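You operate a simulated robot arm through the tools that you are given. There is no shell and no other tool. Be economical: measure what you need, move in short steps, check, and stop when the job is done.

Carry out the task below with a simulated robot arm. There is one attempt and no reset: what you move stays moved.

TASK
Take the leader bar off the dark roller and lay it on the beige bench.
Fine: wind the clips up first by the winding knob; open the leader clamp; shut the empty clamp after. The line is locked off; leave it so. Set down upright: leader bar. Where these are worked on the way, their far stop is far enough and under half their travel is too little: leader clamp.

The check looks at the end state, three seconds after you hand in, the way a careful person would. Anything else that was tipped, shoved, dropped, spilled or broken makes it a failure.

THE ROBOT
A 6-joint arm with a two-finger gripper, on a carriage that runs on a rail from [0, 1.504] to [0, -0.836] (x, y) and turns from -2.566 to 3.229 rad about z. Base frame: it is fixed where the carriage stands at the start and does not move with it; the origin is on the floor, on the carriage's upright axis, x ahead of it, y to its left, z up. Lengths are in m, angles in rad, forces in N, time in s.
Its first joint turns from -2.897 to 2.897 rad. Places, roughly: leader bar [1, 0.5, 0.75]; leader clamp [0.9, 0.5, 0.8]; top of the beige bench [1, 1.2, 0.8]; winding knob [0.7, 0.6, 0.7]. Payload 5 kg.
Tool frame: the origin (TCP) lies between the finger pads and is the grasp point; the fingertips stand 0.03 m ahead of it; z points along the fingers, y is the line along which they close. Largest opening 0.176 m; the body of the gripper starts 0.153 m behind the TCP.
Orientation is that of the tool frame in the base frame, as a unit quaternion [x, y, z, w]. With the fingers straight down and closing along the base's y, the tool's x points along the base's -x, its y along +y and its z along -z.

THE INTERFACE
- The arm moves only by the tool arm_command. Its argument "rows" is a list that holds one entry, the list of rows, each a list of 7 numbers: the shift along the tool's x, y, z in m, then the turn, a rotation vector about the tool's x, y, z in rad, then the finger opening in m, from 0 to 0.176. In form: [[[tx, ty, tz, rx, ry, rz, jaw], ...]]. A call has 1 to 10 rows; each row shifts and turns the commanded pose from where the row before left it, along the tool's axes as they then stand. Rows are played at 5 a second. More than 0.05 m and 0.15 rad between two rows, or a gripper value outside its range, and nothing of the call is played. Where a pose cannot be reached the arm comes as near as it can. A force on the tool above 40 N (or 10 N above the force at the start of the call, whichever is more), or a blocked arm, ends the call early, and 0.2 s more pass. Each finger halts on what it meets, pressing with about 29 N; the grip force reading is that of the motor and also rises with nothing between the fingers. The clock runs only during rows and for 0.2 s after the last one: add rows that do not move to give the fingers time. The reply holds the time, the measured pose of the TCP, the force on the tool along the base axes, the opening and the grip force, in the units named above and with some noise, with the torque about the TCP (base axes, N m) and any sound that the robot's microphone picked up.
- Cameras (640 x 400 px; columns grow to the right, rows downward): "scene" is now at [0.0586, 0.2339, 1.5899]; the picture's right is [0.29, -0.96, 0.00], its down [-0.66, -0.20, -0.72] and it looks along [0.69, 0.21, -0.69] (base axes); focal length 250 px, centre (320, 200). "wrist" rides on the gripper at [0.067, -0.009, -0.184] in the tool frame; the picture's right is [0.14, 0.99, 0.00], its down [-0.92, 0.13, -0.36] and it looks along [-0.36, 0.05, 0.93] (tool axes); focal length 251 px, centre (320, 200). There is no depth. A picture from a camera that has moved, and an enlarged one, comes with that camera's place and axes in the base frame and with its lens.
- get_image(camera): a new picture of that camera. No time passes.
- slide_trunk(by): slides the trunk up (or, below 0, down) by that many m; the arm and the scene camera ride with it, the base frame stays. It gives what a move gives, with no picture.
- steer(legs): drives the robot by 1 to 6 legs, each [ahead, left, turn to the left] in m, m and rad, along the robot's own axes; the way and the turn of a leg run together, so that a leg with both is an arc; at most 1.5 m and 3.142 rad a leg. The arm and the cameras ride along, it lands a little off, and it stops where it bumps. It keeps to its track: a leg is cut to what the track allows. It gives what a move gives.
- aim_head(pan, tilt): turns the head with the scene camera to pan (to the left, within 2.094 rad either way) and tilt (down, from -0.506 to 1.204), counted from straight ahead of the robot. It gives what a move gives.
- close_up(camera, box): a new picture of the part [left, top, right, bottom] of that camera's present view, enlarged. No time passes.
- close_job(): hands the job in; it is judged then, once.

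Go step by step. Nothing tells you exact positions but the pictures and the camera data: compare them with the known pose of the tool, close in by small moves and look again before you grip or let go. The budget is 120 turns and 78 pictures, counting those below and the enlarged ones. Unless the task says otherwise, let go and move clear before handing in, and close with one line.

The tools are called after "Emit:" by a JSON object that holds its "method" and its "body". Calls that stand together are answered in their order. arm_command: Moves the arm, as the interface text tells. Its arguments: {"type":"object","properties":{"rows":{"type":"array","items":{"type":"array","items":{"type":"array","items":{"type":"number"}}}}},"required":["rows"]} The other tools are called the same way: slide_trunk (by) slides the trunk up or down; steer (legs) drives the base; aim_head (pan, tilt) turns the head that bears the scene camera; get_image (camera) takes a picture; close_up (camera, box) takes an enlarged picture of a part of a camera's view; close_job () hands the job in.

At the start:

```text
time_s: 0.0
position: [0.6882, 0.2843, 1.0667]
ee_rot: [0.0, 1.0, 0.0, 0.001]
force: [0.2, 0.3, 0.1]
moment: [-0.01, -0.04, 0.05]
finger_gap: 0.176
grasp_force: 0.0
trunk travel left (down, up): [-0.15, 0.2]
robot x, y, heading: [-0.0029, -0.0013, 0.003]
head pan, tilt: [0.298, 0.764]
```

scene: 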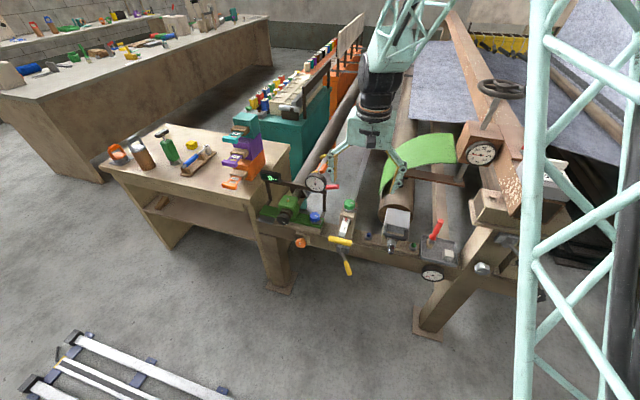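
wrist: 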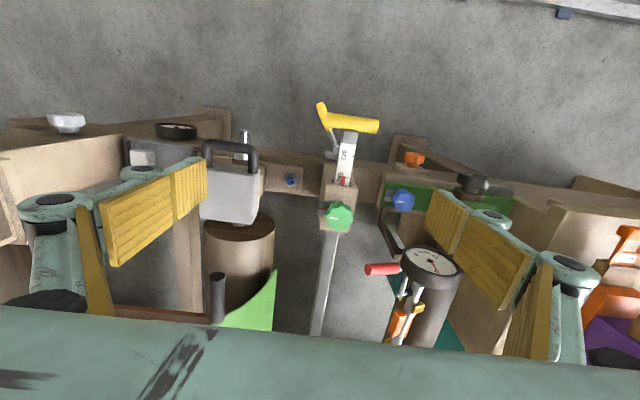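

I see a loom-like rig ahead, with a bench to the left and a dark roller. I'll look closer at the parts before moving anything.

Emit:
{"method": "close_up", "body": {"camera": "scene", "box": [220, 120, 460, 290]}}

Emit:
{"method": "close_up", "body": {"camera": "wrist", "box": [300, 90, 540, 350]}}

Emit:
{"method": "close_up", "body": {"camera": "scene", "box": [90, 100, 290, 230]}}

```text
2.35 times, centred on (340, 205) of scene
camera zoom: at [0.0586, 0.2339, 1.5899], right [0.29, -0.96, 0.0], down [-0.66, -0.2, -0.72], along [0.69, 0.21, -0.69], focal length 589 px, centre (273, 188)
```

zoom: 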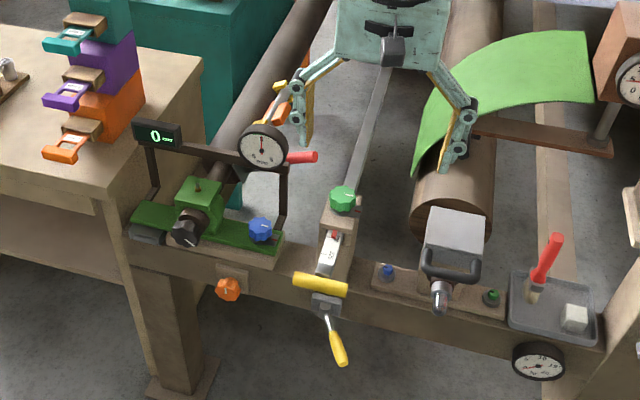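

```text
1.54 times, centred on (420, 220) of wrist
camera zoom: at [0.6228, 0.2752, 1.2521], right [-0.14, 0.99, 0.0], down [0.92, 0.13, 0.36], along [0.36, 0.05, -0.93], focal length 387 px, centre (166, 169)
```

zoom: 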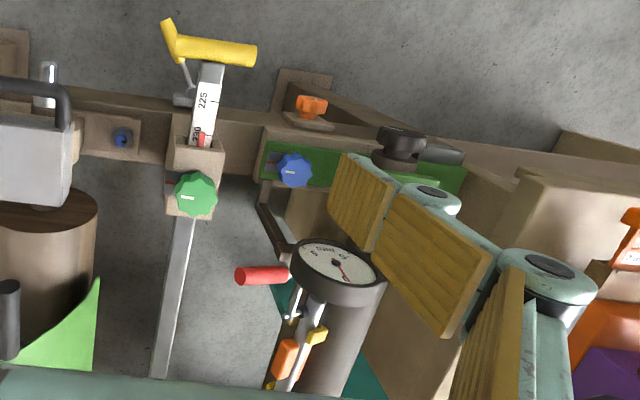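

```text
3.08 times, centred on (190, 165) of scene
camera zoom: at [0.0586, 0.2339, 1.5899], right [0.29, -0.96, 0.0], down [-0.66, -0.2, -0.72], along [0.69, 0.21, -0.69], focal length 771 px, centre (720, 308)
```

zoom: 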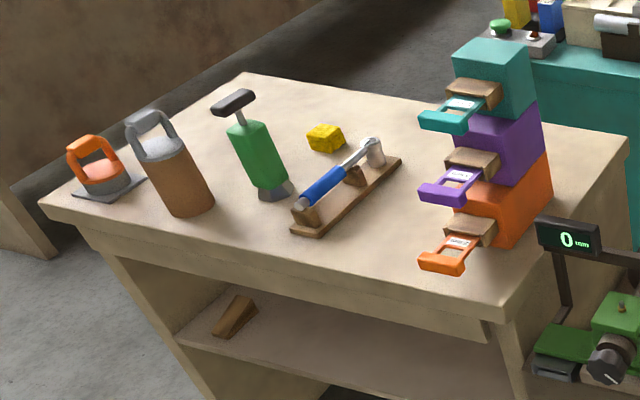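

The dial with a red handle sits on the dark roller end near (1.0, 0.5), and the green block with knobs is near (0.7, 0.6). I'll drive left for a better view.

Emit:
{"method": "steer", "body": {"legs": [[0, 0.35, 0]]}}

Emit:
{"method": "aim_head", "body": {"pan": 0.0, "tilt": 0.8}}

Emit:
{"method": "get_image", "body": {"camera": "wrist"}}

Emit:
{"method": "get_image", "body": {"camera": "scene"}}

```text
time_s: 2.4
position: [0.6873, 0.6448, 1.0672]
ee_rot: [-0.003, 1.0, -0.001, 0.0]
force: [0.1, 0.4, -0.6]
moment: [0.05, 0.04, -0.01]
finger_gap: 0.176
grasp_force: 0.0
trunk travel left (down, up): [-0.15, 0.2]
robot x, y, heading: [0.0016, 0.3575, 0.004]
head pan, tilt: [0.298, 0.764]
```

```text
time_s: 3.2
position: [0.689, 0.6443, 1.068]
ee_rot: [-0.002, 1.0, 0.0, -0.001]
force: [0.4, 0.3, 0.0]
moment: [0.0, -0.01, 0.01]
finger_gap: 0.176
grasp_force: 0.1
trunk travel left (down, up): [-0.15, 0.2]
robot x, y, heading: [-0.0013, 0.3591, 0.002]
head pan, tilt: [0.0, 0.799]
```

```text
72 pictures are left
camera wrist: at [0.6221, 0.635, 1.252], right [-0.14, 0.99, 0.0], down [0.92, 0.13, 0.36], along [0.36, 0.05, -0.93], focal length 251 px, centre (320, 200)
```

wrist: 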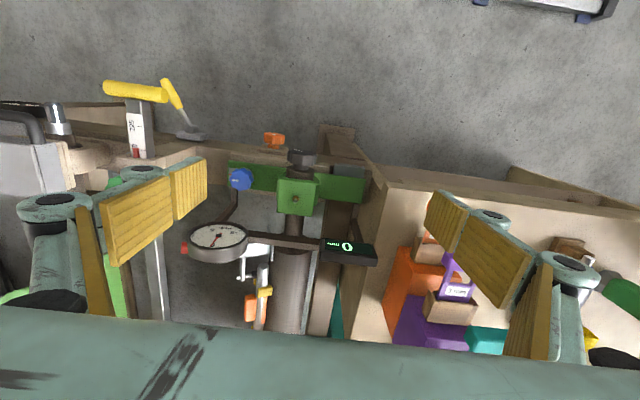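

```text
71 pictures are left
camera scene: at [0.0601, 0.5679, 1.5871], right [0.0, -1.0, 0.0], down [-0.72, 0.0, -0.7], along [0.7, 0.0, -0.72], focal length 250 px, centre (320, 200)
```

scene: 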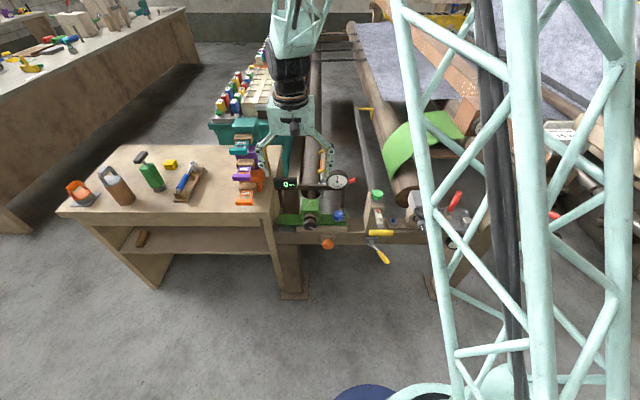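

The leader bar and clamp appear to lie behind the dial along the roller. I'll zoom in on both views.

Emit:
{"method": "close_up", "body": {"camera": "wrist", "box": [170, 120, 390, 340]}}

Emit:
{"method": "close_up", "body": {"camera": "scene", "box": [260, 110, 400, 260]}}

```text
1.82 times, centred on (280, 230) of wrist
camera zoom: at [0.6221, 0.635, 1.252], right [-0.14, 0.99, 0.0], down [0.92, 0.13, 0.36], along [0.36, 0.05, -0.93], focal length 457 px, centre (393, 146)
```

zoom: 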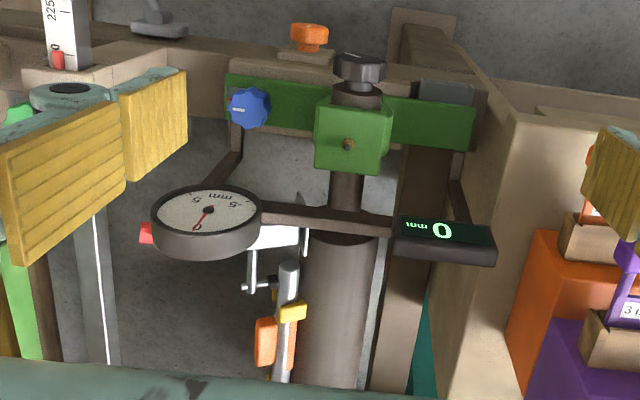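

```text
2.67 times, centred on (330, 185) of scene
camera zoom: at [0.0601, 0.5679, 1.5871], right [0.0, -1.0, 0.0], down [-0.72, 0.0, -0.7], along [0.7, 0.0, -0.72], focal length 668 px, centre (293, 240)
```

zoom: 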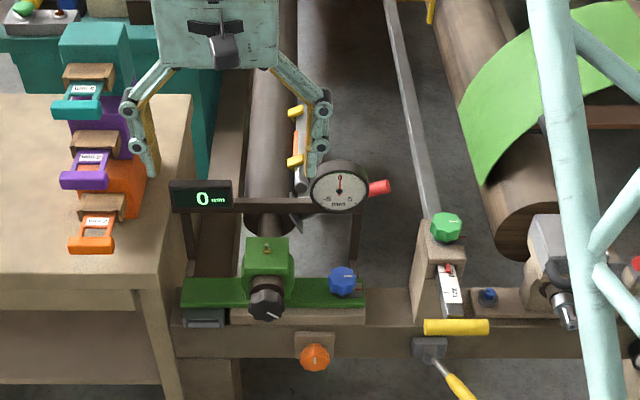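

The black knob on the green block turns the dark roller, and the clips sit on its right side. I'll move the tool there and yaw it to look from the right.

Emit:
{"method": "arm_command", "body": {"rows": [[[-0.042, -0.038, -0.01, 0, 0, 0, 0.176], [-0.042, -0.038, -0.01, 0, 0, 0, 0.176], [-0.042, -0.038, -0.01, 0, 0, 0, 0.176], [-0.042, -0.038, -0.01, 0, 0, 0, 0.176], [-0.042, -0.038, -0.01, 0, 0, 0, 0.176]]]}}

Emit:
{"method": "arm_command", "body": {"rows": [[[0, 0, 0, 0, 0, -0.15, 0.176], [0, 0, 0, 0, 0, -0.15, 0.176], [0, 0, 0, 0, 0, -0.15, 0.176], [0, 0, 0, 0, 0, -0.15, 0.176], [0, 0, 0, 0, 0, -0.15, 0.176], [0, 0, 0, 0, 0, -0.15, 0.176], [0, 0, 0, 0, 0, -0.15, 0.176], [0, 0, 0, 0, 0, -0.15, 0.176], [0, 0, 0, 0, 0, -0.15, 0.176], [0, 0, 0, 0, 0, -0.15, 0.176]]]}}

Emit:
{"method": "get_image", "body": {"camera": "wrist"}}

```text
refused: row 1 steps farther than a row can; nothing moved
```

```text
time_s: 5.4
position: [0.6888, 0.6439, 1.0682]
ee_rot: [-0.683, 0.73, 0.0, 0.0]
force: [0.8, 0.0, 0.5]
moment: [-0.01, 0.02, 0.03]
finger_gap: 0.1759
grasp_force: 0.0
trunk travel left (down, up): [-0.15, 0.2]
robot x, y, heading: [-0.0034, 0.3577, 0.008]
head pan, tilt: [0.0, 0.799]
```

```text
68 pictures are left
camera wrist: at [0.694, 0.577, 1.2519], right [-1.0, -0.07, 0.0], down [-0.07, 0.93, 0.36], along [-0.03, 0.36, -0.93], focal length 251 px, centre (320, 200)
```

wrist: 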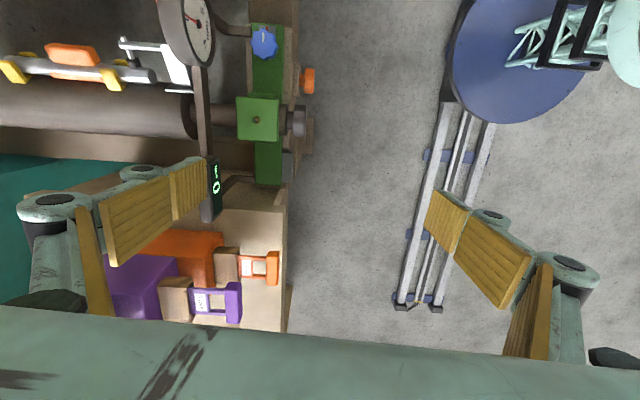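

Good view direction: the leader bar with yellow ends and an orange piece lies on the roller's right side. I'll shift toward it.

Emit:
{"method": "arm_command", "body": {"rows": [[[0.03, -0.03, 0, 0, 0, 0, 0.176], [0.03, -0.03, 0, 0, 0, 0, 0.176], [0.03, -0.03, 0, 0, 0, 0, 0.176], [0.03, -0.03, 0, 0, 0, 0, 0.176], [0.03, -0.03, 0, 0, 0, 0, 0.176], [0.03, -0.03, 0, 0, 0, 0, 0.176], [0.03, -0.03, 0, 0, 0, 0, 0.176], [0, -0.03, 0, 0, 0, 0, 0.176]]]}}

Emit:
{"method": "get_image", "body": {"camera": "wrist"}}

Emit:
{"method": "get_image", "body": {"camera": "scene"}}

```text
time_s: 7.2
position: [0.9143, 0.4175, 1.0684]
ee_rot: [-0.683, 0.731, 0.0, 0.0]
force: [-1.5, -1.1, 0.9]
moment: [0.12, -0.12, 0.05]
finger_gap: 0.1757
grasp_force: 0.0
trunk travel left (down, up): [-0.15, 0.2]
robot x, y, heading: [-0.0015, 0.3577, 0.006]
head pan, tilt: [0.0, 0.799]
```

```text
67 pictures are left
camera wrist: at [0.9193, 0.3503, 1.2521], right [-1.0, -0.07, 0.0], down [-0.07, 0.93, 0.36], along [-0.03, 0.36, -0.93], focal length 251 px, centre (320, 200)
```

wrist: 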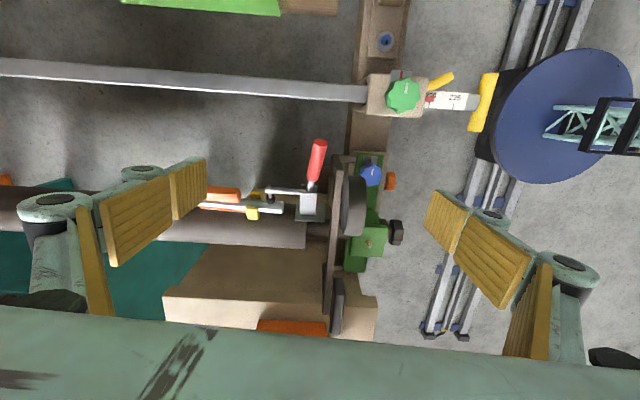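

```text
66 pictures are left
camera scene: at [0.0593, 0.5675, 1.5871], right [0.0, -1.0, 0.0], down [-0.72, 0.0, -0.7], along [0.7, 0.0, -0.72], focal length 250 px, centre (320, 200)
```

scene: 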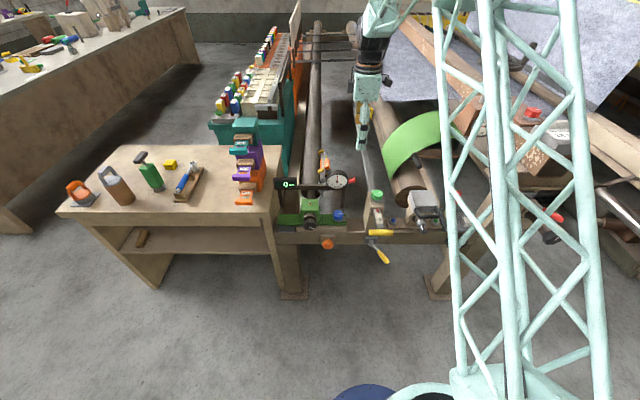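

Emit:
{"method": "close_up", "body": {"camera": "wrist", "box": [180, 120, 420, 290]}}

Emit:
{"method": "close_up", "body": {"camera": "scene", "box": [265, 135, 375, 255]}}

```text
2.35 times, centred on (300, 205) of wrist
camera zoom: at [0.9193, 0.3503, 1.2521], right [-1.0, -0.07, 0.0], down [-0.07, 0.93, 0.36], along [-0.03, 0.36, -0.93], focal length 592 px, centre (367, 188)
```

zoom: 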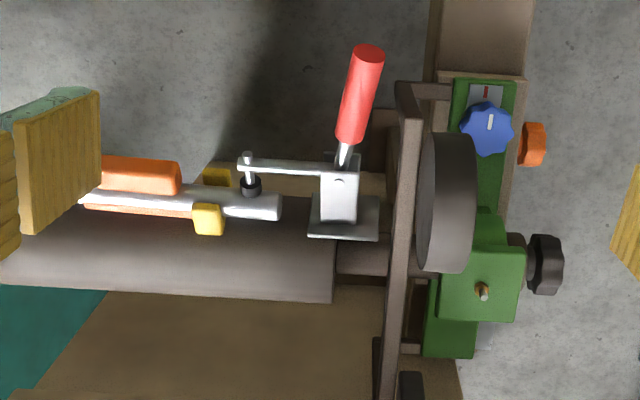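

```text
3.33 times, centred on (320, 195) of scene
camera zoom: at [0.0593, 0.5675, 1.5871], right [0.0, -1.0, 0.0], down [-0.72, 0.0, -0.7], along [0.7, 0.0, -0.72], focal length 835 px, centre (320, 217)
```

zoom: 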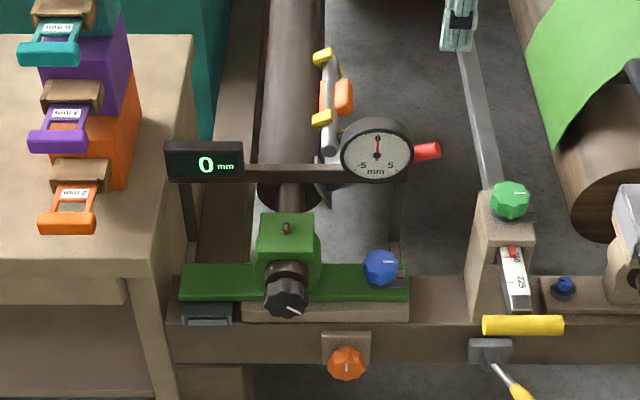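

The red-handled toggle clamp presses on the leader bar, which is held in yellow clips on the roller, and the black knob on the roller axis (about 0.73, 0.612, 0.764) winds it. I'll unyaw and then back off to grip the knob horizontally.

Emit:
{"method": "arm_command", "body": {"rows": [[[0, 0, 0, 0, 0, 0.15, 0.176], [0, 0, 0, 0, 0, 0.15, 0.176], [0, 0, 0, 0, 0, 0.15, 0.176], [0, 0, 0, 0, 0, 0.15, 0.176], [0, 0, 0, 0, 0, 0.15, 0.176], [0, 0, 0, 0, 0, 0.15, 0.176], [0, 0, 0, 0, 0, 0.15, 0.176], [0, 0, 0, 0, 0, 0.15, 0.176], [0, 0, 0, 0, 0, 0.15, 0.176], [0, 0, 0, 0, 0, 0.15, 0.176]]]}}

Emit:
{"method": "arm_command", "body": {"rows": [[[0.04, 0.025, 0, 0, 0, 0, 0.1], [0.04, 0.025, 0, 0, 0, 0, 0.1], [0.04, 0.025, 0, 0, 0, 0, 0.1], [0.04, 0.025, 0, 0, 0, 0, 0.1], [0.04, 0.025, 0, 0, 0, 0, 0.1], [0.04, 0.025, 0, 0, 0, 0, 0.1], [0.04, 0.025, 0, 0, 0, 0, 0.1], [0.04, 0.02, 0, 0, 0, 0, 0.1]]]}}

Emit:
{"method": "arm_command", "body": {"rows": [[[0, 0, 0, 0, -0.15, 0, 0.1], [0, 0, 0, 0, -0.15, 0, 0.1], [0, 0, 0, 0, -0.15, 0, 0.1], [0, 0, 0, 0, -0.15, 0, 0.1]]]}}

```text
time_s: 9.4
position: [0.9133, 0.4193, 1.0668]
ee_rot: [0.0, 1.0, 0.0, -0.001]
force: [-0.3, 0.3, -0.3]
moment: [-0.01, 0.0, 0.02]
finger_gap: 0.1762
grasp_force: 0.1
trunk travel left (down, up): [-0.15, 0.2]
robot x, y, heading: [-0.0022, 0.356, 0.004]
head pan, tilt: [0.0, 0.799]
```

```text
time_s: 11.2
position: [0.5933, 0.6125, 1.067]
ee_rot: [-0.001, 1.0, 0.0, 0.001]
force: [0.2, 0.4, -0.3]
moment: [0.01, 0.11, -0.05]
finger_gap: 0.0997
grasp_force: 0.0
trunk travel left (down, up): [-0.15, 0.2]
robot x, y, heading: [0.0027, 0.3596, -0.002]
head pan, tilt: [0.0, 0.799]
```

```text
time_s: 12.4
position: [0.5338, 0.5529, 1.0422]
ee_rot: [0.034, 0.975, -0.084, 0.204]
force: [0.1, 0.2, 0.2]
moment: [-0.04, -0.03, 0.0]
finger_gap: 0.0998
grasp_force: 0.0
trunk travel left (down, up): [-0.15, 0.2]
robot x, y, heading: [0.0021, 0.3584, 0.007]
head pan, tilt: [0.0, 0.799]
stopped in row 4: the arm was blocked; the commanded pose is now the measured one
```

The arm can't point forward this close to its own axis. I'll drive right to gain reach radius.

Emit:
{"method": "steer", "body": {"legs": [[0, -0.4, 0]]}}

Emit:
{"method": "arm_command", "body": {"rows": [[[0, 0.04, 0, 0.0, -0.08, 0, 0.1], [0, 0.04, 0, 0.0, -0.08, 0, 0.1], [0, 0.04, 0, 0.0, -0.08, 0, 0.1], [0, 0.04, 0, 0.0, -0.08, 0, 0.1], [0, 0.04, 0, 0.0, -0.08, 0, 0.1]]]}}

```text
time_s: 15.0
position: [0.5304, 0.1588, 1.0422]
ee_rot: [0.027, 0.975, -0.082, 0.205]
force: [-0.1, 0.4, 0.4]
moment: [-0.03, 0.01, -0.03]
finger_gap: 0.0997
grasp_force: 0.1
trunk travel left (down, up): [-0.15, 0.2]
robot x, y, heading: [-0.0028, -0.0422, 0.016]
head pan, tilt: [0.0, 0.799]
```

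```text
time_s: 16.2
position: [0.5492, 0.3545, 1.0121]
ee_rot: [0.011, 0.915, -0.085, 0.393]
force: [0.3, 0.0, 1.3]
moment: [0.13, 0.04, 0.13]
finger_gap: 0.1001
grasp_force: 0.0
trunk travel left (down, up): [-0.15, 0.2]
robot x, y, heading: [0.0009, -0.0409, 0.02]
head pan, tilt: [0.0, 0.799]
```

That works now. I'll continue pitching to horizontal while moving left toward the knob's line.

Emit:
{"method": "arm_command", "body": {"rows": [[[0, 0.043, 0, -0.023, -0.126, 0.018, 0.1], [0, 0.043, 0, -0.023, -0.126, 0.018, 0.1], [0, 0.043, 0, -0.023, -0.126, 0.018, 0.1], [0, 0.043, 0, -0.023, -0.126, 0.018, 0.1], [0, 0.043, 0, -0.023, -0.126, 0.018, 0.1], [0, 0.043, 0, -0.023, -0.126, 0.018, 0.1]]]}}

```text
time_s: 17.6
position: [0.5657, 0.6222, 0.9949]
ee_rot: [-0.001, 0.707, -0.004, 0.707]
force: [-0.5, -0.8, 1.0]
moment: [0.02, 0.22, 0.14]
finger_gap: 0.0999
grasp_force: 0.1
out of reach, approached as far as the arm can: row 5
trunk travel left (down, up): [-0.15, 0.2]
robot x, y, heading: [-0.0008, -0.0436, 0.016]
head pan, tilt: [0.0, 0.799]
```

The tool is horizontal. Now down toward knob height, staying in front of it, then a look.

Emit:
{"method": "arm_command", "body": {"rows": [[[0.04, -0.002, 0.01, 0, 0, 0, 0.1], [0.04, -0.002, 0.01, 0, 0, 0, 0.1], [0.04, -0.002, 0.01, 0, 0, 0, 0.1], [0.04, -0.002, 0.01, 0, 0, 0, 0.1], [0.04, -0.002, 0.01, 0, 0, 0, 0.1], [0.031, 0, 0, 0, 0, 0, 0.1]]]}}

Emit:
{"method": "get_image", "body": {"camera": "wrist"}}

Emit:
{"method": "aim_head", "body": {"pan": 0.55, "tilt": 0.7}}

Emit:
{"method": "get_image", "body": {"camera": "scene"}}

```text
time_s: 19.0
position: [0.6341, 0.6584, 0.7774]
ee_rot: [-0.001, 0.708, -0.007, 0.707]
force: [-0.3, -0.9, 1.6]
moment: [0.0, 0.14, 0.03]
finger_gap: 0.0999
grasp_force: 0.1
out of reach, approached as far as the arm can: row 1, 2, 3, 4, 5, 6
trunk travel left (down, up): [-0.15, 0.2]
robot x, y, heading: [-0.0006, -0.0433, 0.023]
head pan, tilt: [0.0, 0.799]
```

```text
63 pictures are left
camera wrist: at [0.4497, 0.6506, 0.7119], right [0.01, 0.99, -0.15], down [-0.36, 0.14, 0.92], along [0.93, 0.05, 0.36], focal length 251 px, centre (320, 200)
```

wrist: 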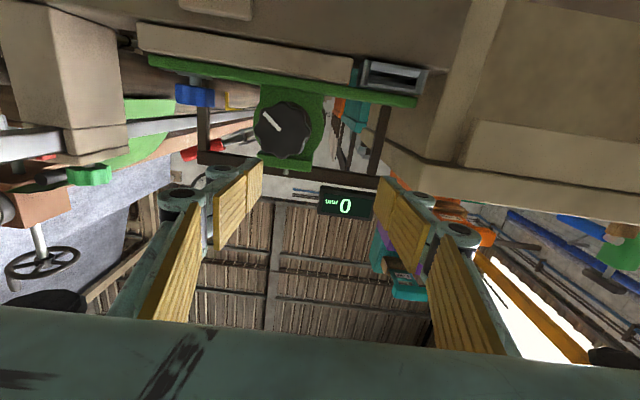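

```text
time_s: 20.0
position: [0.6316, 0.6604, 0.7779]
ee_rot: [-0.002, 0.708, -0.005, 0.707]
force: [0.2, 0.1, 0.2]
moment: [-0.04, 0.03, 0.0]
finger_gap: 0.0998
grasp_force: 0.0
trunk travel left (down, up): [-0.15, 0.2]
robot x, y, heading: [-0.0012, -0.0436, 0.017]
head pan, tilt: [0.55, 0.7]
```

```text
62 pictures are left
camera scene: at [0.0481, 0.2118, 1.5953], right [0.54, -0.84, 0.0], down [-0.54, -0.35, -0.76], along [0.65, 0.41, -0.64], focal length 250 px, centre (320, 200)
```

scene: 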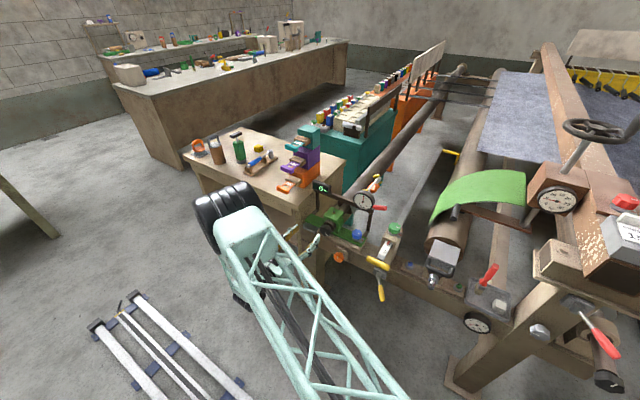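

The knob centre triangulates at about (0.727, 0.614, 0.745), with the tool 0.045 too far left. I'll correct that.

Emit:
{"method": "arm_command", "body": {"rows": [[[0.015, -0.02, 0, 0, 0, 0, 0.1], [0.015, -0.025, 0, 0, 0, 0, 0.1], [0, 0, 0, 0, 0, 0, 0.1]]]}}

```text
time_s: 20.8
position: [0.6475, 0.6517, 0.7496]
ee_rot: [-0.002, 0.708, -0.01, 0.706]
force: [-0.7, 0.5, 1.0]
moment: [-0.01, -0.01, 0.03]
finger_gap: 0.0998
grasp_force: 0.0
out of reach, approached as far as the arm can: row 1, 2
trunk travel left (down, up): [-0.15, 0.2]
robot x, y, heading: [-0.0001, -0.0453, 0.015]
head pan, tilt: [0.55, 0.7]
```

The arm is at its minimum reach, so the carriage has to stand farther right.

Emit:
{"method": "steer", "body": {"legs": [[0, -0.15, 0]]}}

Emit:
{"method": "arm_command", "body": {"rows": [[[0.0, 0.04, -0.01, 0, 0, 0, 0.1], [0.0, 0.04, -0.01, 0, 0, 0, 0.1], [0.0, 0.03, 0, 0, 0, 0, 0.1], [0, 0, 0, 0, 0, 0, 0.1]]]}}

```text
time_s: 22.2
position: [0.6447, 0.5036, 0.7494]
ee_rot: [-0.003, 0.708, -0.009, 0.706]
force: [-0.4, -0.1, -1.2]
moment: [0.01, -0.06, -0.02]
finger_gap: 0.1001
grasp_force: 0.0
trunk travel left (down, up): [-0.15, 0.2]
robot x, y, heading: [-0.004, -0.1912, 0.022]
head pan, tilt: [0.55, 0.7]
```

```text
time_s: 23.2
position: [0.626, 0.6137, 0.7505]
ee_rot: [-0.003, 0.708, -0.009, 0.706]
force: [-0.5, -0.3, -1.1]
moment: [0.01, 0.0, -0.03]
finger_gap: 0.1
grasp_force: 0.0
trunk travel left (down, up): [-0.15, 0.2]
robot x, y, heading: [-0.0001, -0.195, 0.017]
head pan, tilt: [0.55, 0.7]
```

Emit:
{"method": "get_image", "body": {"camera": "wrist"}}

```text
61 pictures are left
camera wrist: at [0.443, 0.6052, 0.6849], right [0.01, 0.99, -0.16], down [-0.36, 0.15, 0.92], along [0.93, 0.05, 0.36], focal length 251 px, centre (320, 200)
```

wrist: 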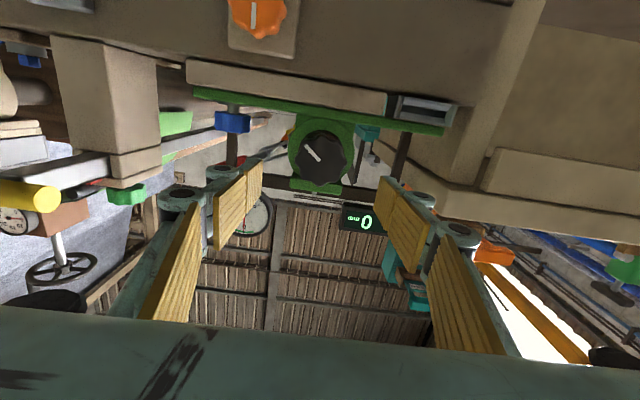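

Knob centre is at about (0.72, 0.612, 0.743). I'll pre-roll the tool, drop 7 mm and advance onto the knob, then close.

Emit:
{"method": "arm_command", "body": {"rows": [[[0.007, -0.001, 0, 0, 0, 0, 0.1], [0, 0, 0, 0, 0, 0.15, 0.1], [0, 0, 0, 0, 0, 0.15, 0.1], [0, 0, 0, 0, 0, 0.15, 0.1], [0, 0, 0, 0, 0, 0.15, 0.1], [0, 0, 0.03, 0, 0, 0, 0.1], [0, 0, 0.03, 0, 0, 0, 0.1], [0, 0, 0.022, 0, 0, 0, 0.1]]]}}

Emit:
{"method": "get_image", "body": {"camera": "wrist"}}

```text
time_s: 25.0
position: [0.7247, 0.7379, 0.7218]
ee_rot: [0.204, 0.678, 0.2, 0.677]
force: [-15.3, -4.3, -3.9]
moment: [-0.05, 0.42, -0.46]
finger_gap: 0.1046
grasp_force: 3.2
out of reach, approached as far as the arm can: row 3, 4, 5
trunk travel left (down, up): [-0.15, 0.2]
robot x, y, heading: [0.0018, -0.1914, 0.021]
head pan, tilt: [0.55, 0.7]
stopped in row 8: the force on the tool passed its limit at 54 N (the readings are from after the stop); the commanded pose is now the measured one
```

```text
60 pictures are left
camera wrist: at [0.5423, 0.7676, 0.6621], right [0.01, 0.9, 0.43], down [-0.36, -0.4, 0.84], along [0.93, -0.16, 0.33], focal length 251 px, centre (320, 200)
```

wrist: 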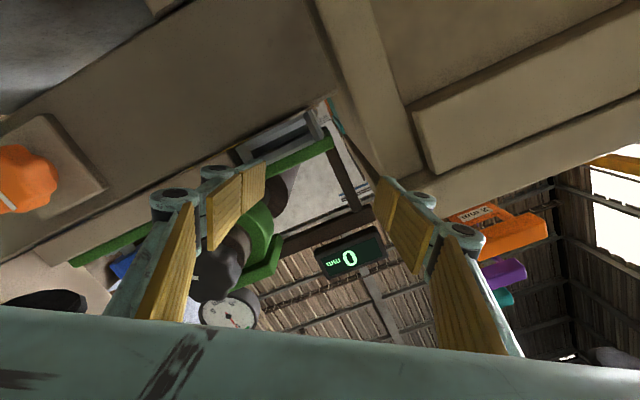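

Rolling positive ran the arm out of reach and shifted it sideways, so a finger touched the frame. I'll back straight out and roll back to zero; negative roll is the direction I need for winding anyway.

Emit:
{"method": "arm_command", "body": {"rows": [[[0, 0, -0.03, 0, 0, 0, 0.1], [0, 0, -0.03, 0, 0, 0, 0.1], [0, 0, -0.03, 0, 0, 0, 0.1]]]}}

Emit:
{"method": "arm_command", "body": {"rows": [[[0, 0, 0, 0, 0, -0.14, 0.1], [0, 0, 0, 0, 0, -0.14, 0.1], [0, 0, 0, 0, 0, -0.14, 0.1], [0, 0, 0, 0, 0, -0.14, 0.1]]]}}

Emit:
{"method": "close_up", "body": {"camera": "scene", "box": [260, 150, 460, 310]}}

```text
time_s: 25.8
position: [0.6417, 0.746, 0.7213]
ee_rot: [0.205, 0.678, 0.197, 0.678]
force: [1.2, 0.0, -1.0]
moment: [0.01, 0.0, 0.02]
finger_gap: 0.1002
grasp_force: 0.1
out of reach, approached as far as the arm can: row 3
trunk travel left (down, up): [-0.15, 0.2]
robot x, y, heading: [0.0045, -0.1928, 0.021]
head pan, tilt: [0.55, 0.7]
```

```text
time_s: 26.8
position: [0.64, 0.7456, 0.7224]
ee_rot: [0.011, 0.708, 0.004, 0.706]
force: [-0.3, -0.2, 0.7]
moment: [-0.04, 0.02, 0.0]
finger_gap: 0.0997
grasp_force: 0.1
trunk travel left (down, up): [-0.15, 0.2]
robot x, y, heading: [0.0004, -0.1912, 0.022]
head pan, tilt: [0.55, 0.7]
```

```text
2.50 times, centred on (360, 230) of scene
camera zoom: at [0.0468, 0.0625, 1.5954], right [0.54, -0.84, 0.0], down [-0.54, -0.35, -0.76], along [0.64, 0.41, -0.64], focal length 626 px, centre (220, 125)
```

zoom: 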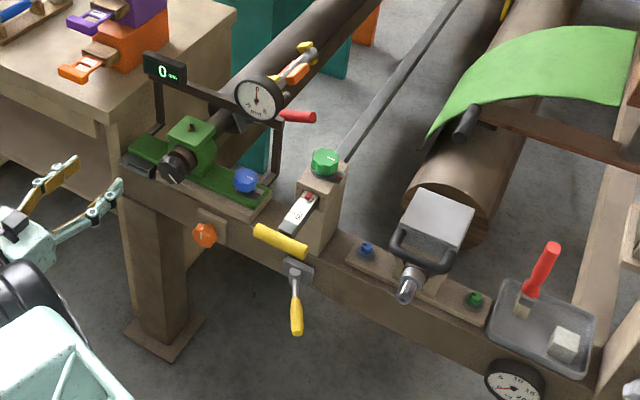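

Nothing was disturbed. I'll bring the tool back onto the knob axis with a slight negative roll and check the pose before advancing.

Emit:
{"method": "arm_command", "body": {"rows": [[[-0.007, -0.04, -0.005, 0, 0, 0, 0.1], [-0.007, -0.04, -0.005, 0, 0, 0, 0.1], [-0.007, -0.04, -0.005, 0, 0, 0, 0.1], [0, -0.013, 0, 0, 0, -0.02, 0.1], [0, 0, 0, 0, 0, 0, 0.1]]]}}

```text
time_s: 28.0
position: [0.6233, 0.6135, 0.7393]
ee_rot: [0.003, 0.707, -0.003, 0.707]
force: [-0.1, 0.3, 0.3]
moment: [-0.02, -0.02, 0.0]
finger_gap: 0.1001
grasp_force: 0.0
trunk travel left (down, up): [-0.15, 0.2]
robot x, y, heading: [0.0024, -0.1944, 0.02]
head pan, tilt: [0.55, 0.7]
```

Emit:
{"method": "arm_command", "body": {"rows": [[[-0.004, -0.001, 0.03, 0, 0, 0, 0.1], [0, 0, 0.03, 0, 0, 0, 0.1], [0, 0, 0.02, 0, 0, 0, 0.1], [0, 0, 0, 0, 0, 0, 0.1]]]}}

Emit:
{"method": "get_image", "body": {"camera": "wrist"}}

Emit:
{"method": "close_up", "body": {"camera": "scene", "box": [260, 150, 460, 310]}}

```text
time_s: 29.0
position: [0.7046, 0.6112, 0.7429]
ee_rot: [0.002, 0.707, -0.002, 0.707]
force: [0.0, -0.9, -0.1]
moment: [0.03, -0.01, 0.04]
finger_gap: 0.0999
grasp_force: 0.1
trunk travel left (down, up): [-0.15, 0.2]
robot x, y, heading: [-0.0044, -0.1931, 0.023]
head pan, tilt: [0.55, 0.7]
```

```text
58 pictures are left
camera wrist: at [0.5216, 0.6023, 0.6772], right [0.01, 0.99, -0.14], down [-0.36, 0.13, 0.92], along [0.93, 0.04, 0.36], focal length 251 px, centre (320, 200)
```

wrist: 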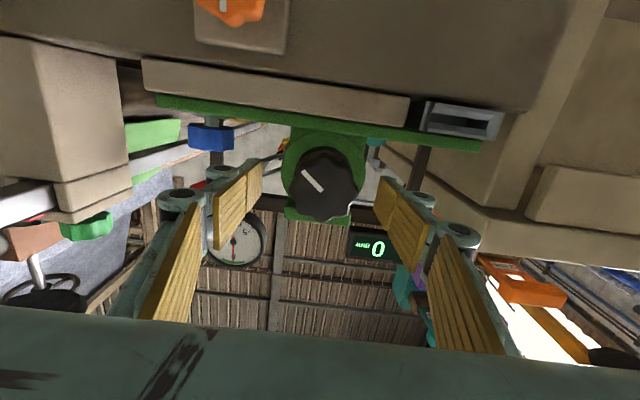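

```text
2.50 times, centred on (360, 230) of scene
camera zoom: at [0.0469, 0.0625, 1.5953], right [0.54, -0.84, 0.0], down [-0.54, -0.35, -0.76], along [0.64, 0.41, -0.64], focal length 626 px, centre (220, 125)
```

zoom: 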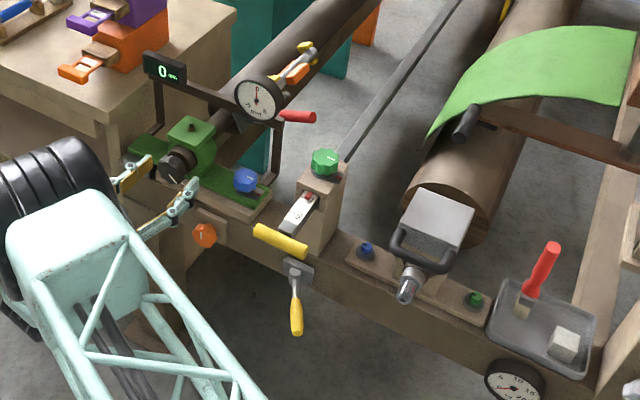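

Aligned. I'll advance 1 cm more and close on the knob.

Emit:
{"method": "arm_command", "body": {"rows": [[[0, 0.001, 0.01, 0, 0, 0, 0.1], [0, 0, 0, 0, 0, 0, 0.05], [0, 0, 0, 0, 0, 0, 0.05], [0, 0, 0, 0, 0, 0, 0.05]]]}}

```text
time_s: 30.0
position: [0.7141, 0.6133, 0.7432]
ee_rot: [0.002, 0.707, -0.002, 0.707]
force: [10.3, 21.1, -1.8]
moment: [-0.03, 0.37, 0.87]
finger_gap: 0.0554
grasp_force: 44.4
trunk travel left (down, up): [-0.15, 0.2]
robot x, y, heading: [0.0006, -0.1927, 0.022]
head pan, tilt: [0.55, 0.7]
```

Gripped (0.055 m). Turning counterclockwise as seen from the robot in small steps.

Emit:
{"method": "arm_command", "body": {"rows": [[[0, 0.001, 0, 0, 0, -0.1, 0.05], [0, 0.0, 0, 0, 0, -0.1, 0.05], [0, 0, 0, 0, 0, -0.1, 0.05]]]}}

Emit:
{"method": "close_up", "body": {"camera": "scene", "box": [290, 160, 390, 240]}}

```text
time_s: 30.8
position: [0.7146, 0.6129, 0.7443]
ee_rot: [-0.104, 0.7, -0.107, 0.698]
force: [4.5, 20.1, 2.7]
moment: [0.01, -0.42, 0.66]
finger_gap: 0.0554
grasp_force: 45.2
trunk travel left (down, up): [-0.15, 0.2]
robot x, y, heading: [-0.0011, -0.1914, 0.023]
head pan, tilt: [0.55, 0.7]
```

```text
5.00 times, centred on (340, 200) of scene
camera zoom: at [0.0468, 0.0632, 1.5953], right [0.54, -0.84, 0.0], down [-0.54, -0.35, -0.76], along [0.64, 0.41, -0.64], focal length 1252 px, centre (220, 200)
```

zoom: 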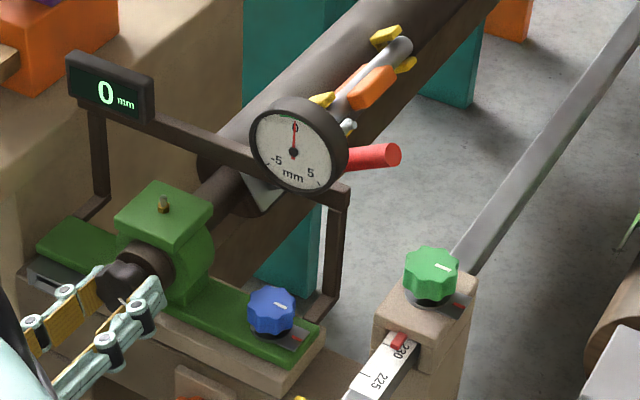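

The roller and clips turn with it and there's little resistance. Continuing.

Emit:
{"method": "arm_command", "body": {"rows": [[[0, 0, 0, 0, 0, -0.12, 0.05], [0, 0, 0, 0, 0, -0.12, 0.05], [0, 0, 0, 0, 0, -0.12, 0.05], [0, 0, 0, 0, 0, -0.12, 0.05], [0, 0, 0, 0, 0, -0.12, 0.05]]]}}

Emit:
{"method": "close_up", "body": {"camera": "scene", "box": [290, 160, 390, 240]}}

```text
time_s: 32.0
position: [0.7147, 0.6128, 0.7434]
ee_rot: [-0.305, 0.638, -0.311, 0.634]
force: [-8.4, 1.5, 12.7]
moment: [0.06, -0.56, 0.25]
finger_gap: 0.0549
grasp_force: 45.4
trunk travel left (down, up): [-0.15, 0.2]
robot x, y, heading: [-0.0002, -0.195, 0.02]
head pan, tilt: [0.55, 0.7]
```

```text
5.00 times, centred on (340, 200) of scene
camera zoom: at [0.046, 0.0618, 1.5955], right [0.54, -0.84, 0.0], down [-0.54, -0.35, -0.77], along [0.64, 0.41, -0.64], focal length 1252 px, centre (220, 200)
```

zoom: 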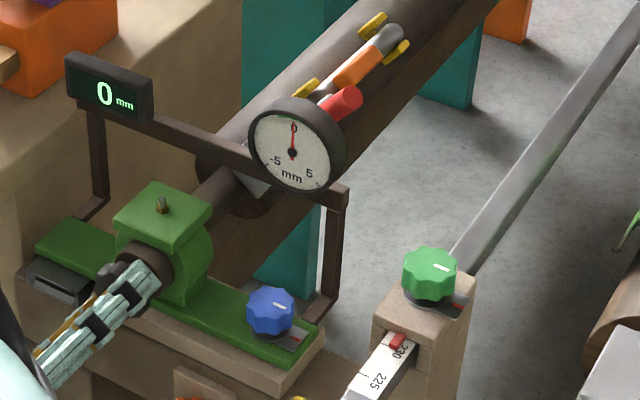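

Emit:
{"method": "arm_command", "body": {"rows": [[[0, 0, 0, 0, 0, -0.12, 0.05], [0, 0, 0, 0, 0, -0.12, 0.05], [0, 0, 0, 0, 0, -0.12, 0.05], [0, 0, 0, 0, 0, -0.12, 0.05], [0, 0, 0, 0, 0, -0.1, 0.05]]]}}

Emit:
{"method": "close_up", "body": {"camera": "scene", "box": [290, 160, 390, 240]}}

```text
time_s: 33.2
position: [0.7143, 0.6108, 0.7441]
ee_rot: [-0.476, 0.524, -0.479, 0.519]
force: [-16.2, -18.1, 18.4]
moment: [0.09, -0.71, -0.84]
finger_gap: 0.0554
grasp_force: 44.7
trunk travel left (down, up): [-0.15, 0.2]
robot x, y, heading: [0.0029, -0.1958, 0.019]
head pan, tilt: [0.55, 0.7]
```

```text
5.00 times, centred on (340, 200) of scene
camera zoom: at [0.0455, 0.0607, 1.5957], right [0.54, -0.84, 0.0], down [-0.54, -0.35, -0.77], along [0.64, 0.41, -0.64], focal length 1252 px, centre (220, 200)
```

zoom: 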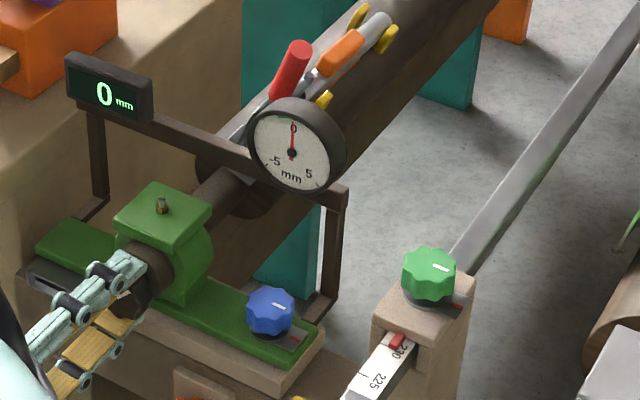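

About 1.48 rad turned; the clips look slightly short of the top. I'll turn a bit more.

Emit:
{"method": "arm_command", "body": {"rows": [[[0, 0.001, 0, 0, 0, -0.1, 0.05], [0, 0, 0, 0, 0, -0.1, 0.05], [0, 0, 0, 0, 0, 0, 0.05]]]}}

Emit:
{"method": "close_up", "body": {"camera": "scene", "box": [310, 160, 390, 220]}}

```text
time_s: 34.1
position: [0.7146, 0.6125, 0.7438]
ee_rot: [0.524, -0.474, 0.529, -0.471]
force: [-14.2, -11.3, 14.2]
moment: [0.0, -0.79, -0.78]
finger_gap: 0.0552
grasp_force: 45.1
trunk travel left (down, up): [-0.15, 0.2]
robot x, y, heading: [0.0017, -0.1947, 0.024]
head pan, tilt: [0.55, 0.7]
stopped in row 3: the force on the tool passed its limit at 40 N (the readings are from after the stop); the commanded pose is now the measured one
```

```text
6.67 times, centred on (350, 190) of scene
camera zoom: at [0.0457, 0.0609, 1.5955], right [0.54, -0.84, 0.0], down [-0.54, -0.35, -0.77], along [0.64, 0.41, -0.64], focal length 1670 px, centre (120, 267)
```

zoom: 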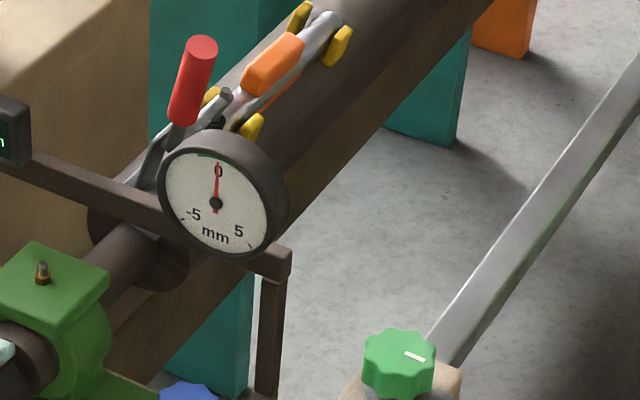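

No hard stop yet; the clips look near the top. I'll release, back off and measure from above.

Emit:
{"method": "arm_command", "body": {"rows": [[[0, 0, 0, 0, 0, 0, 0.1], [0, 0, 0, 0, 0, 0, 0.1], [0, 0, -0.03, 0, 0, 0, 0.1], [0, 0, -0.03, 0, 0, 0, 0.1], [0, 0, -0.03, 0, 0, 0, 0.1]]]}}

Emit:
{"method": "close_up", "body": {"camera": "scene", "box": [310, 160, 390, 220]}}

Emit:
{"method": "get_image", "body": {"camera": "wrist"}}

```text
time_s: 35.4
position: [0.6262, 0.6135, 0.7419]
ee_rot: [0.525, -0.474, 0.528, -0.469]
force: [-0.1, -1.0, 0.2]
moment: [0.05, -0.02, -0.01]
finger_gap: 0.1002
grasp_force: 0.0
trunk travel left (down, up): [-0.15, 0.2]
robot x, y, heading: [-0.0028, -0.1913, 0.026]
head pan, tilt: [0.55, 0.7]
```

```text
6.67 times, centred on (350, 190) of scene
camera zoom: at [0.0475, 0.0623, 1.5953], right [0.54, -0.84, 0.0], down [-0.54, -0.35, -0.76], along [0.64, 0.41, -0.64], focal length 1670 px, centre (120, 267)
```

zoom: 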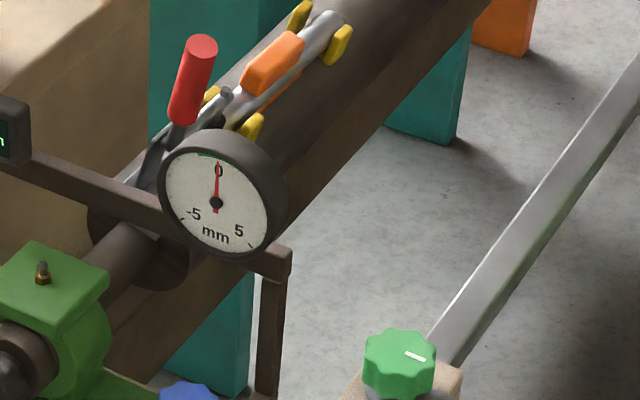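

```text
51 pictures are left
camera wrist: at [0.442, 0.5496, 0.7602], right [0.0, -0.25, -0.97], down [-0.36, 0.91, -0.23], along [0.93, 0.34, -0.09], focal length 251 px, centre (320, 200)
```

wrist: 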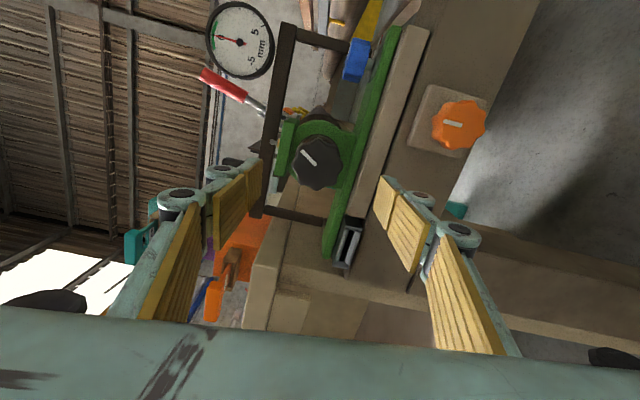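

The roller holds. The handle and clips both lean about 15° to the right still; I'll check closer before turning more.

Emit:
{"method": "close_up", "body": {"camera": "wrist", "box": [190, 0, 370, 200]}}

```text
2.00 times, centred on (280, 100) of wrist
camera zoom: at [0.442, 0.5496, 0.7602], right [0.0, -0.25, -0.97], down [-0.36, 0.91, -0.23], along [0.93, 0.34, -0.09], focal length 503 px, centre (400, 400)
```

zoom: 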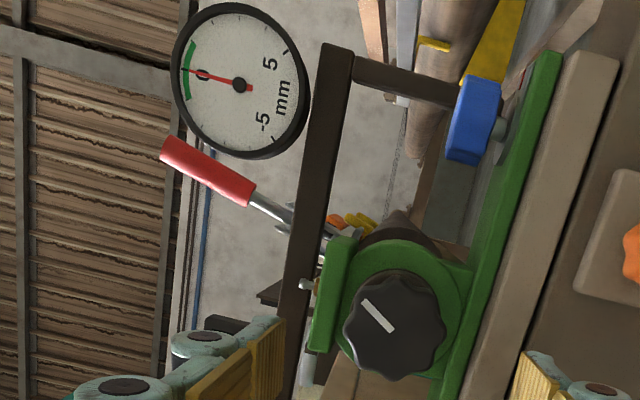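

Estimates put the clips 12–20° short of the top, so I'll regrip the knob and turn about 0.27 rad more.

Emit:
{"method": "arm_command", "body": {"rows": [[[0, 0, 0.03, 0, 0, 0, 0.1], [0, 0, 0.03, 0, 0, 0, 0.1], [0, 0, 0.028, 0, 0, 0, 0.1], [0, 0, 0, 0, 0, 0, 0.05], [0, 0, 0, 0, 0, 0, 0.05], [0, 0, 0, 0, 0, 0, 0.05]]]}}

Emit:
{"method": "arm_command", "body": {"rows": [[[0, 0, 0, 0, 0, -0.09, 0.05], [0, 0, 0, 0, 0, -0.09, 0.05], [0, 0, 0, 0, 0, -0.09, 0.05]]]}}

Emit:
{"method": "close_up", "body": {"camera": "scene", "box": [310, 160, 390, 220]}}

```text
time_s: 36.8
position: [0.7123, 0.614, 0.7455]
ee_rot: [0.524, -0.473, 0.529, -0.471]
force: [-2.3, 8.3, 17.5]
moment: [0.0, -0.76, 0.21]
finger_gap: 0.0557
grasp_force: 44.3
trunk travel left (down, up): [-0.15, 0.2]
robot x, y, heading: [0.0, -0.19, 0.022]
head pan, tilt: [0.55, 0.7]
```

```text
time_s: 37.5
position: [0.7132, 0.6135, 0.744]
ee_rot: [0.584, -0.399, 0.587, -0.394]
force: [-4.9, 13.2, 25.4]
moment: [-0.01, -1.18, 0.39]
finger_gap: 0.0555
grasp_force: 44.7
trunk travel left (down, up): [-0.15, 0.2]
robot x, y, heading: [0.002, -0.1906, 0.018]
head pan, tilt: [0.55, 0.7]
```

```text
6.67 times, centred on (350, 190) of scene
camera zoom: at [0.0454, 0.0616, 1.5956], right [0.54, -0.84, 0.0], down [-0.54, -0.35, -0.77], along [0.64, 0.41, -0.64], focal length 1670 px, centre (120, 267)
```

zoom: 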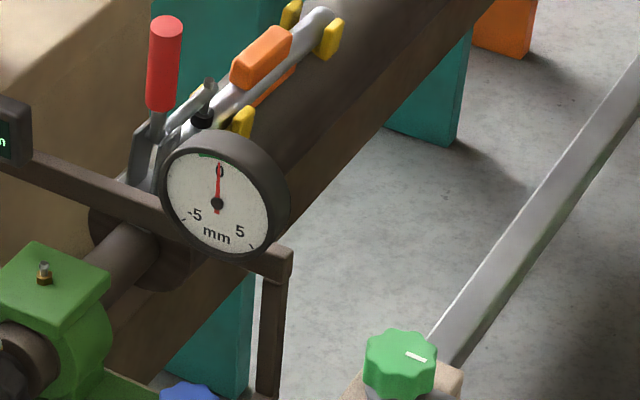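

The handle now stands vertical, matching both views, so the clips are up. I'll release and back out.

Emit:
{"method": "arm_command", "body": {"rows": [[[0, 0, 0, 0, 0, 0, 0.1], [0, 0, 0, 0, 0, 0, 0.1], [0, 0, -0.03, 0, 0, 0, 0.1], [0, 0, -0.03, 0, 0, 0, 0.1], [0, 0, -0.03, 0, 0, 0, 0.1]]]}}

Emit:
{"method": "arm_command", "body": {"rows": [[[0, 0, 0, 0, 0, 0.15, 0.1], [0, 0, 0, 0, 0, 0.15, 0.1], [0, 0, 0, 0, 0, 0.15, 0.1], [0, 0, 0, 0, 0, 0.15, 0.1], [0, 0, 0, 0, 0, 0.15, 0.1], [0, 0, 0, 0, 0, 0.15, 0.1], [0, 0, 0, 0, 0, 0.15, 0.1], [0, 0, 0, 0, 0, 0.15, 0.1], [0, 0, 0, 0, 0, 0.15, 0.1], [0, 0, 0, 0, 0, 0.15, 0.1]]]}}

Emit:
{"method": "arm_command", "body": {"rows": [[[0, 0, -0.03, 0, 0, 0.15, 0.1], [0, 0, 0, 0, 0, 0.15, 0.1], [-0.05, 0, 0, 0, 0, 0.1, 0.1], [-0.05, 0, 0, 0, 0, 0, 0.1], [-0.05, 0, 0, 0, 0, 0, 0.1], [-0.05, 0, 0, 0, 0, 0, 0.1], [-0.05, 0, 0, 0, 0, 0, 0.1]]]}}

```text
time_s: 38.8
position: [0.623, 0.6144, 0.7435]
ee_rot: [0.584, -0.399, 0.587, -0.393]
force: [0.1, 0.8, 0.7]
moment: [0.0, -0.01, 0.0]
finger_gap: 0.1001
grasp_force: 0.0
trunk travel left (down, up): [-0.15, 0.2]
robot x, y, heading: [0.0021, -0.1919, 0.02]
head pan, tilt: [0.55, 0.7]
```

```text
time_s: 41.0
position: [0.6233, 0.6139, 0.7429]
ee_rot: [-0.155, 0.691, -0.16, 0.688]
force: [0.0, 0.3, 0.2]
moment: [0.03, -0.01, -0.02]
finger_gap: 0.1
grasp_force: 0.0
trunk travel left (down, up): [-0.15, 0.2]
robot x, y, heading: [0.0, -0.1911, 0.024]
head pan, tilt: [0.55, 0.7]
```

```text
time_s: 42.5
position: [0.5935, 0.6315, 0.9934]
ee_rot: [-0.016, 0.708, -0.021, 0.706]
force: [-0.2, 1.2, -0.6]
moment: [-0.01, -0.28, -0.12]
finger_gap: 0.1002
grasp_force: 0.0
trunk travel left (down, up): [-0.15, 0.2]
robot x, y, heading: [-0.001, -0.1931, 0.021]
head pan, tilt: [0.55, 0.7]
```

Emit:
{"method": "arm_command", "body": {"rows": [[[0, -0.045, 0, 0, 0.15, 0, 0.1], [0, -0.045, 0, 0, 0.15, 0, 0.1], [0, -0.045, 0, 0, 0.15, 0, 0.1], [0, -0.045, 0, 0, 0.15, 0, 0.1], [0, -0.045, 0, 0, 0.15, 0, 0.1], [0, -0.045, 0, 0, 0.15, 0, 0.1], [0, -0.045, 0, 0, 0.15, 0, 0.1], [0, -0.045, 0, 0, 0.15, 0, 0.1], [0, -0.045, 0, 0, 0.15, 0, 0.1], [0, -0.045, 0, 0, 0.15, 0, 0.1]]]}}

Emit:
{"method": "arm_command", "body": {"rows": [[[0, -0.0, -0.04, 0, 0.07, 0, 0.1], [-0.03, -0.0, -0.03, 0, 0, 0, 0.1]]]}}

```text
time_s: 44.8
position: [0.5902, 0.1843, 1.0192]
ee_rot: [0.003, 0.999, -0.026, 0.035]
force: [-1.4, 1.1, -0.5]
moment: [-0.12, -0.15, 0.03]
finger_gap: 0.1
grasp_force: 0.1
trunk travel left (down, up): [-0.15, 0.2]
robot x, y, heading: [-0.0001, -0.1933, 0.017]
head pan, tilt: [0.55, 0.7]
```

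```text
time_s: 45.4
position: [0.6166, 0.1868, 1.0888]
ee_rot: [0.003, 1.0, -0.026, 0.0]
force: [-0.6, -0.4, 1.3]
moment: [0.03, -0.24, 0.03]
finger_gap: 0.0999
grasp_force: 0.0
trunk travel left (down, up): [-0.15, 0.2]
robot x, y, heading: [-0.0001, -0.1929, 0.022]
head pan, tilt: [0.55, 0.7]
```

Now drive left and look down over the roller.

Emit:
{"method": "steer", "body": {"legs": [[0, 0.5, 0]]}}

Emit:
{"method": "get_image", "body": {"camera": "wrist"}}

Emit:
{"method": "aim_head", "body": {"pan": 0.2, "tilt": 0.75}}

Emit:
{"method": "get_image", "body": {"camera": "scene"}}

```text
time_s: 48.4
position: [0.6163, 0.6839, 1.0879]
ee_rot: [0.002, 1.0, -0.026, 0.0]
force: [0.3, -0.1, -0.7]
moment: [0.01, -0.02, 0.01]
finger_gap: 0.0999
grasp_force: 0.0
trunk travel left (down, up): [-0.15, 0.2]
robot x, y, heading: [0.001, 0.3015, 0.019]
head pan, tilt: [0.55, 0.7]
```

```text
48 pictures are left
camera wrist: at [0.5504, 0.6852, 1.2728], right [-0.13, 0.99, -0.05], down [0.92, 0.14, 0.36], along [0.36, 0.0, -0.93], focal length 251 px, centre (320, 200)
```

wrist: 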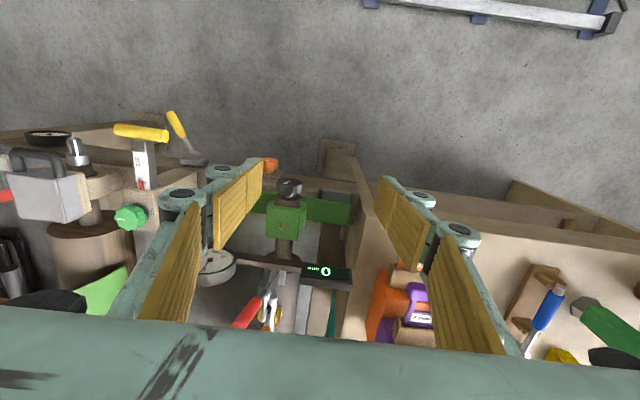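

```text
time_s: 49.2
position: [0.6175, 0.6839, 1.0881]
ee_rot: [0.002, 1.0, -0.026, 0.0]
force: [0.5, 0.4, 0.7]
moment: [0.0, -0.01, -0.01]
finger_gap: 0.0999
grasp_force: 0.1
trunk travel left (down, up): [-0.15, 0.2]
robot x, y, heading: [0.001, 0.3029, 0.022]
head pan, tilt: [0.201, 0.75]
```

```text
47 pictures are left
camera scene: at [0.0558, 0.5302, 1.5911], right [0.22, -0.97, 0.0], down [-0.66, -0.15, -0.73], along [0.71, 0.16, -0.68], focal length 250 px, centre (320, 200)
```

scene: 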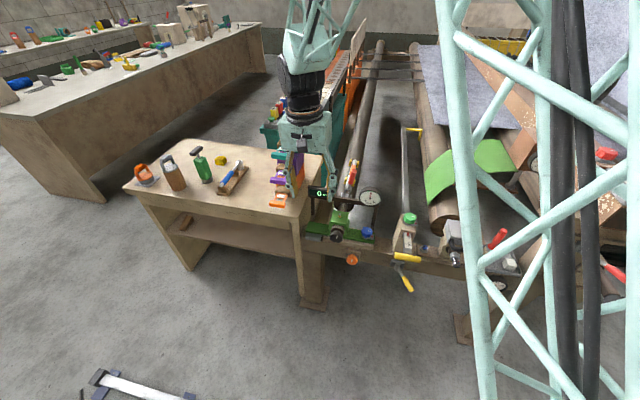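

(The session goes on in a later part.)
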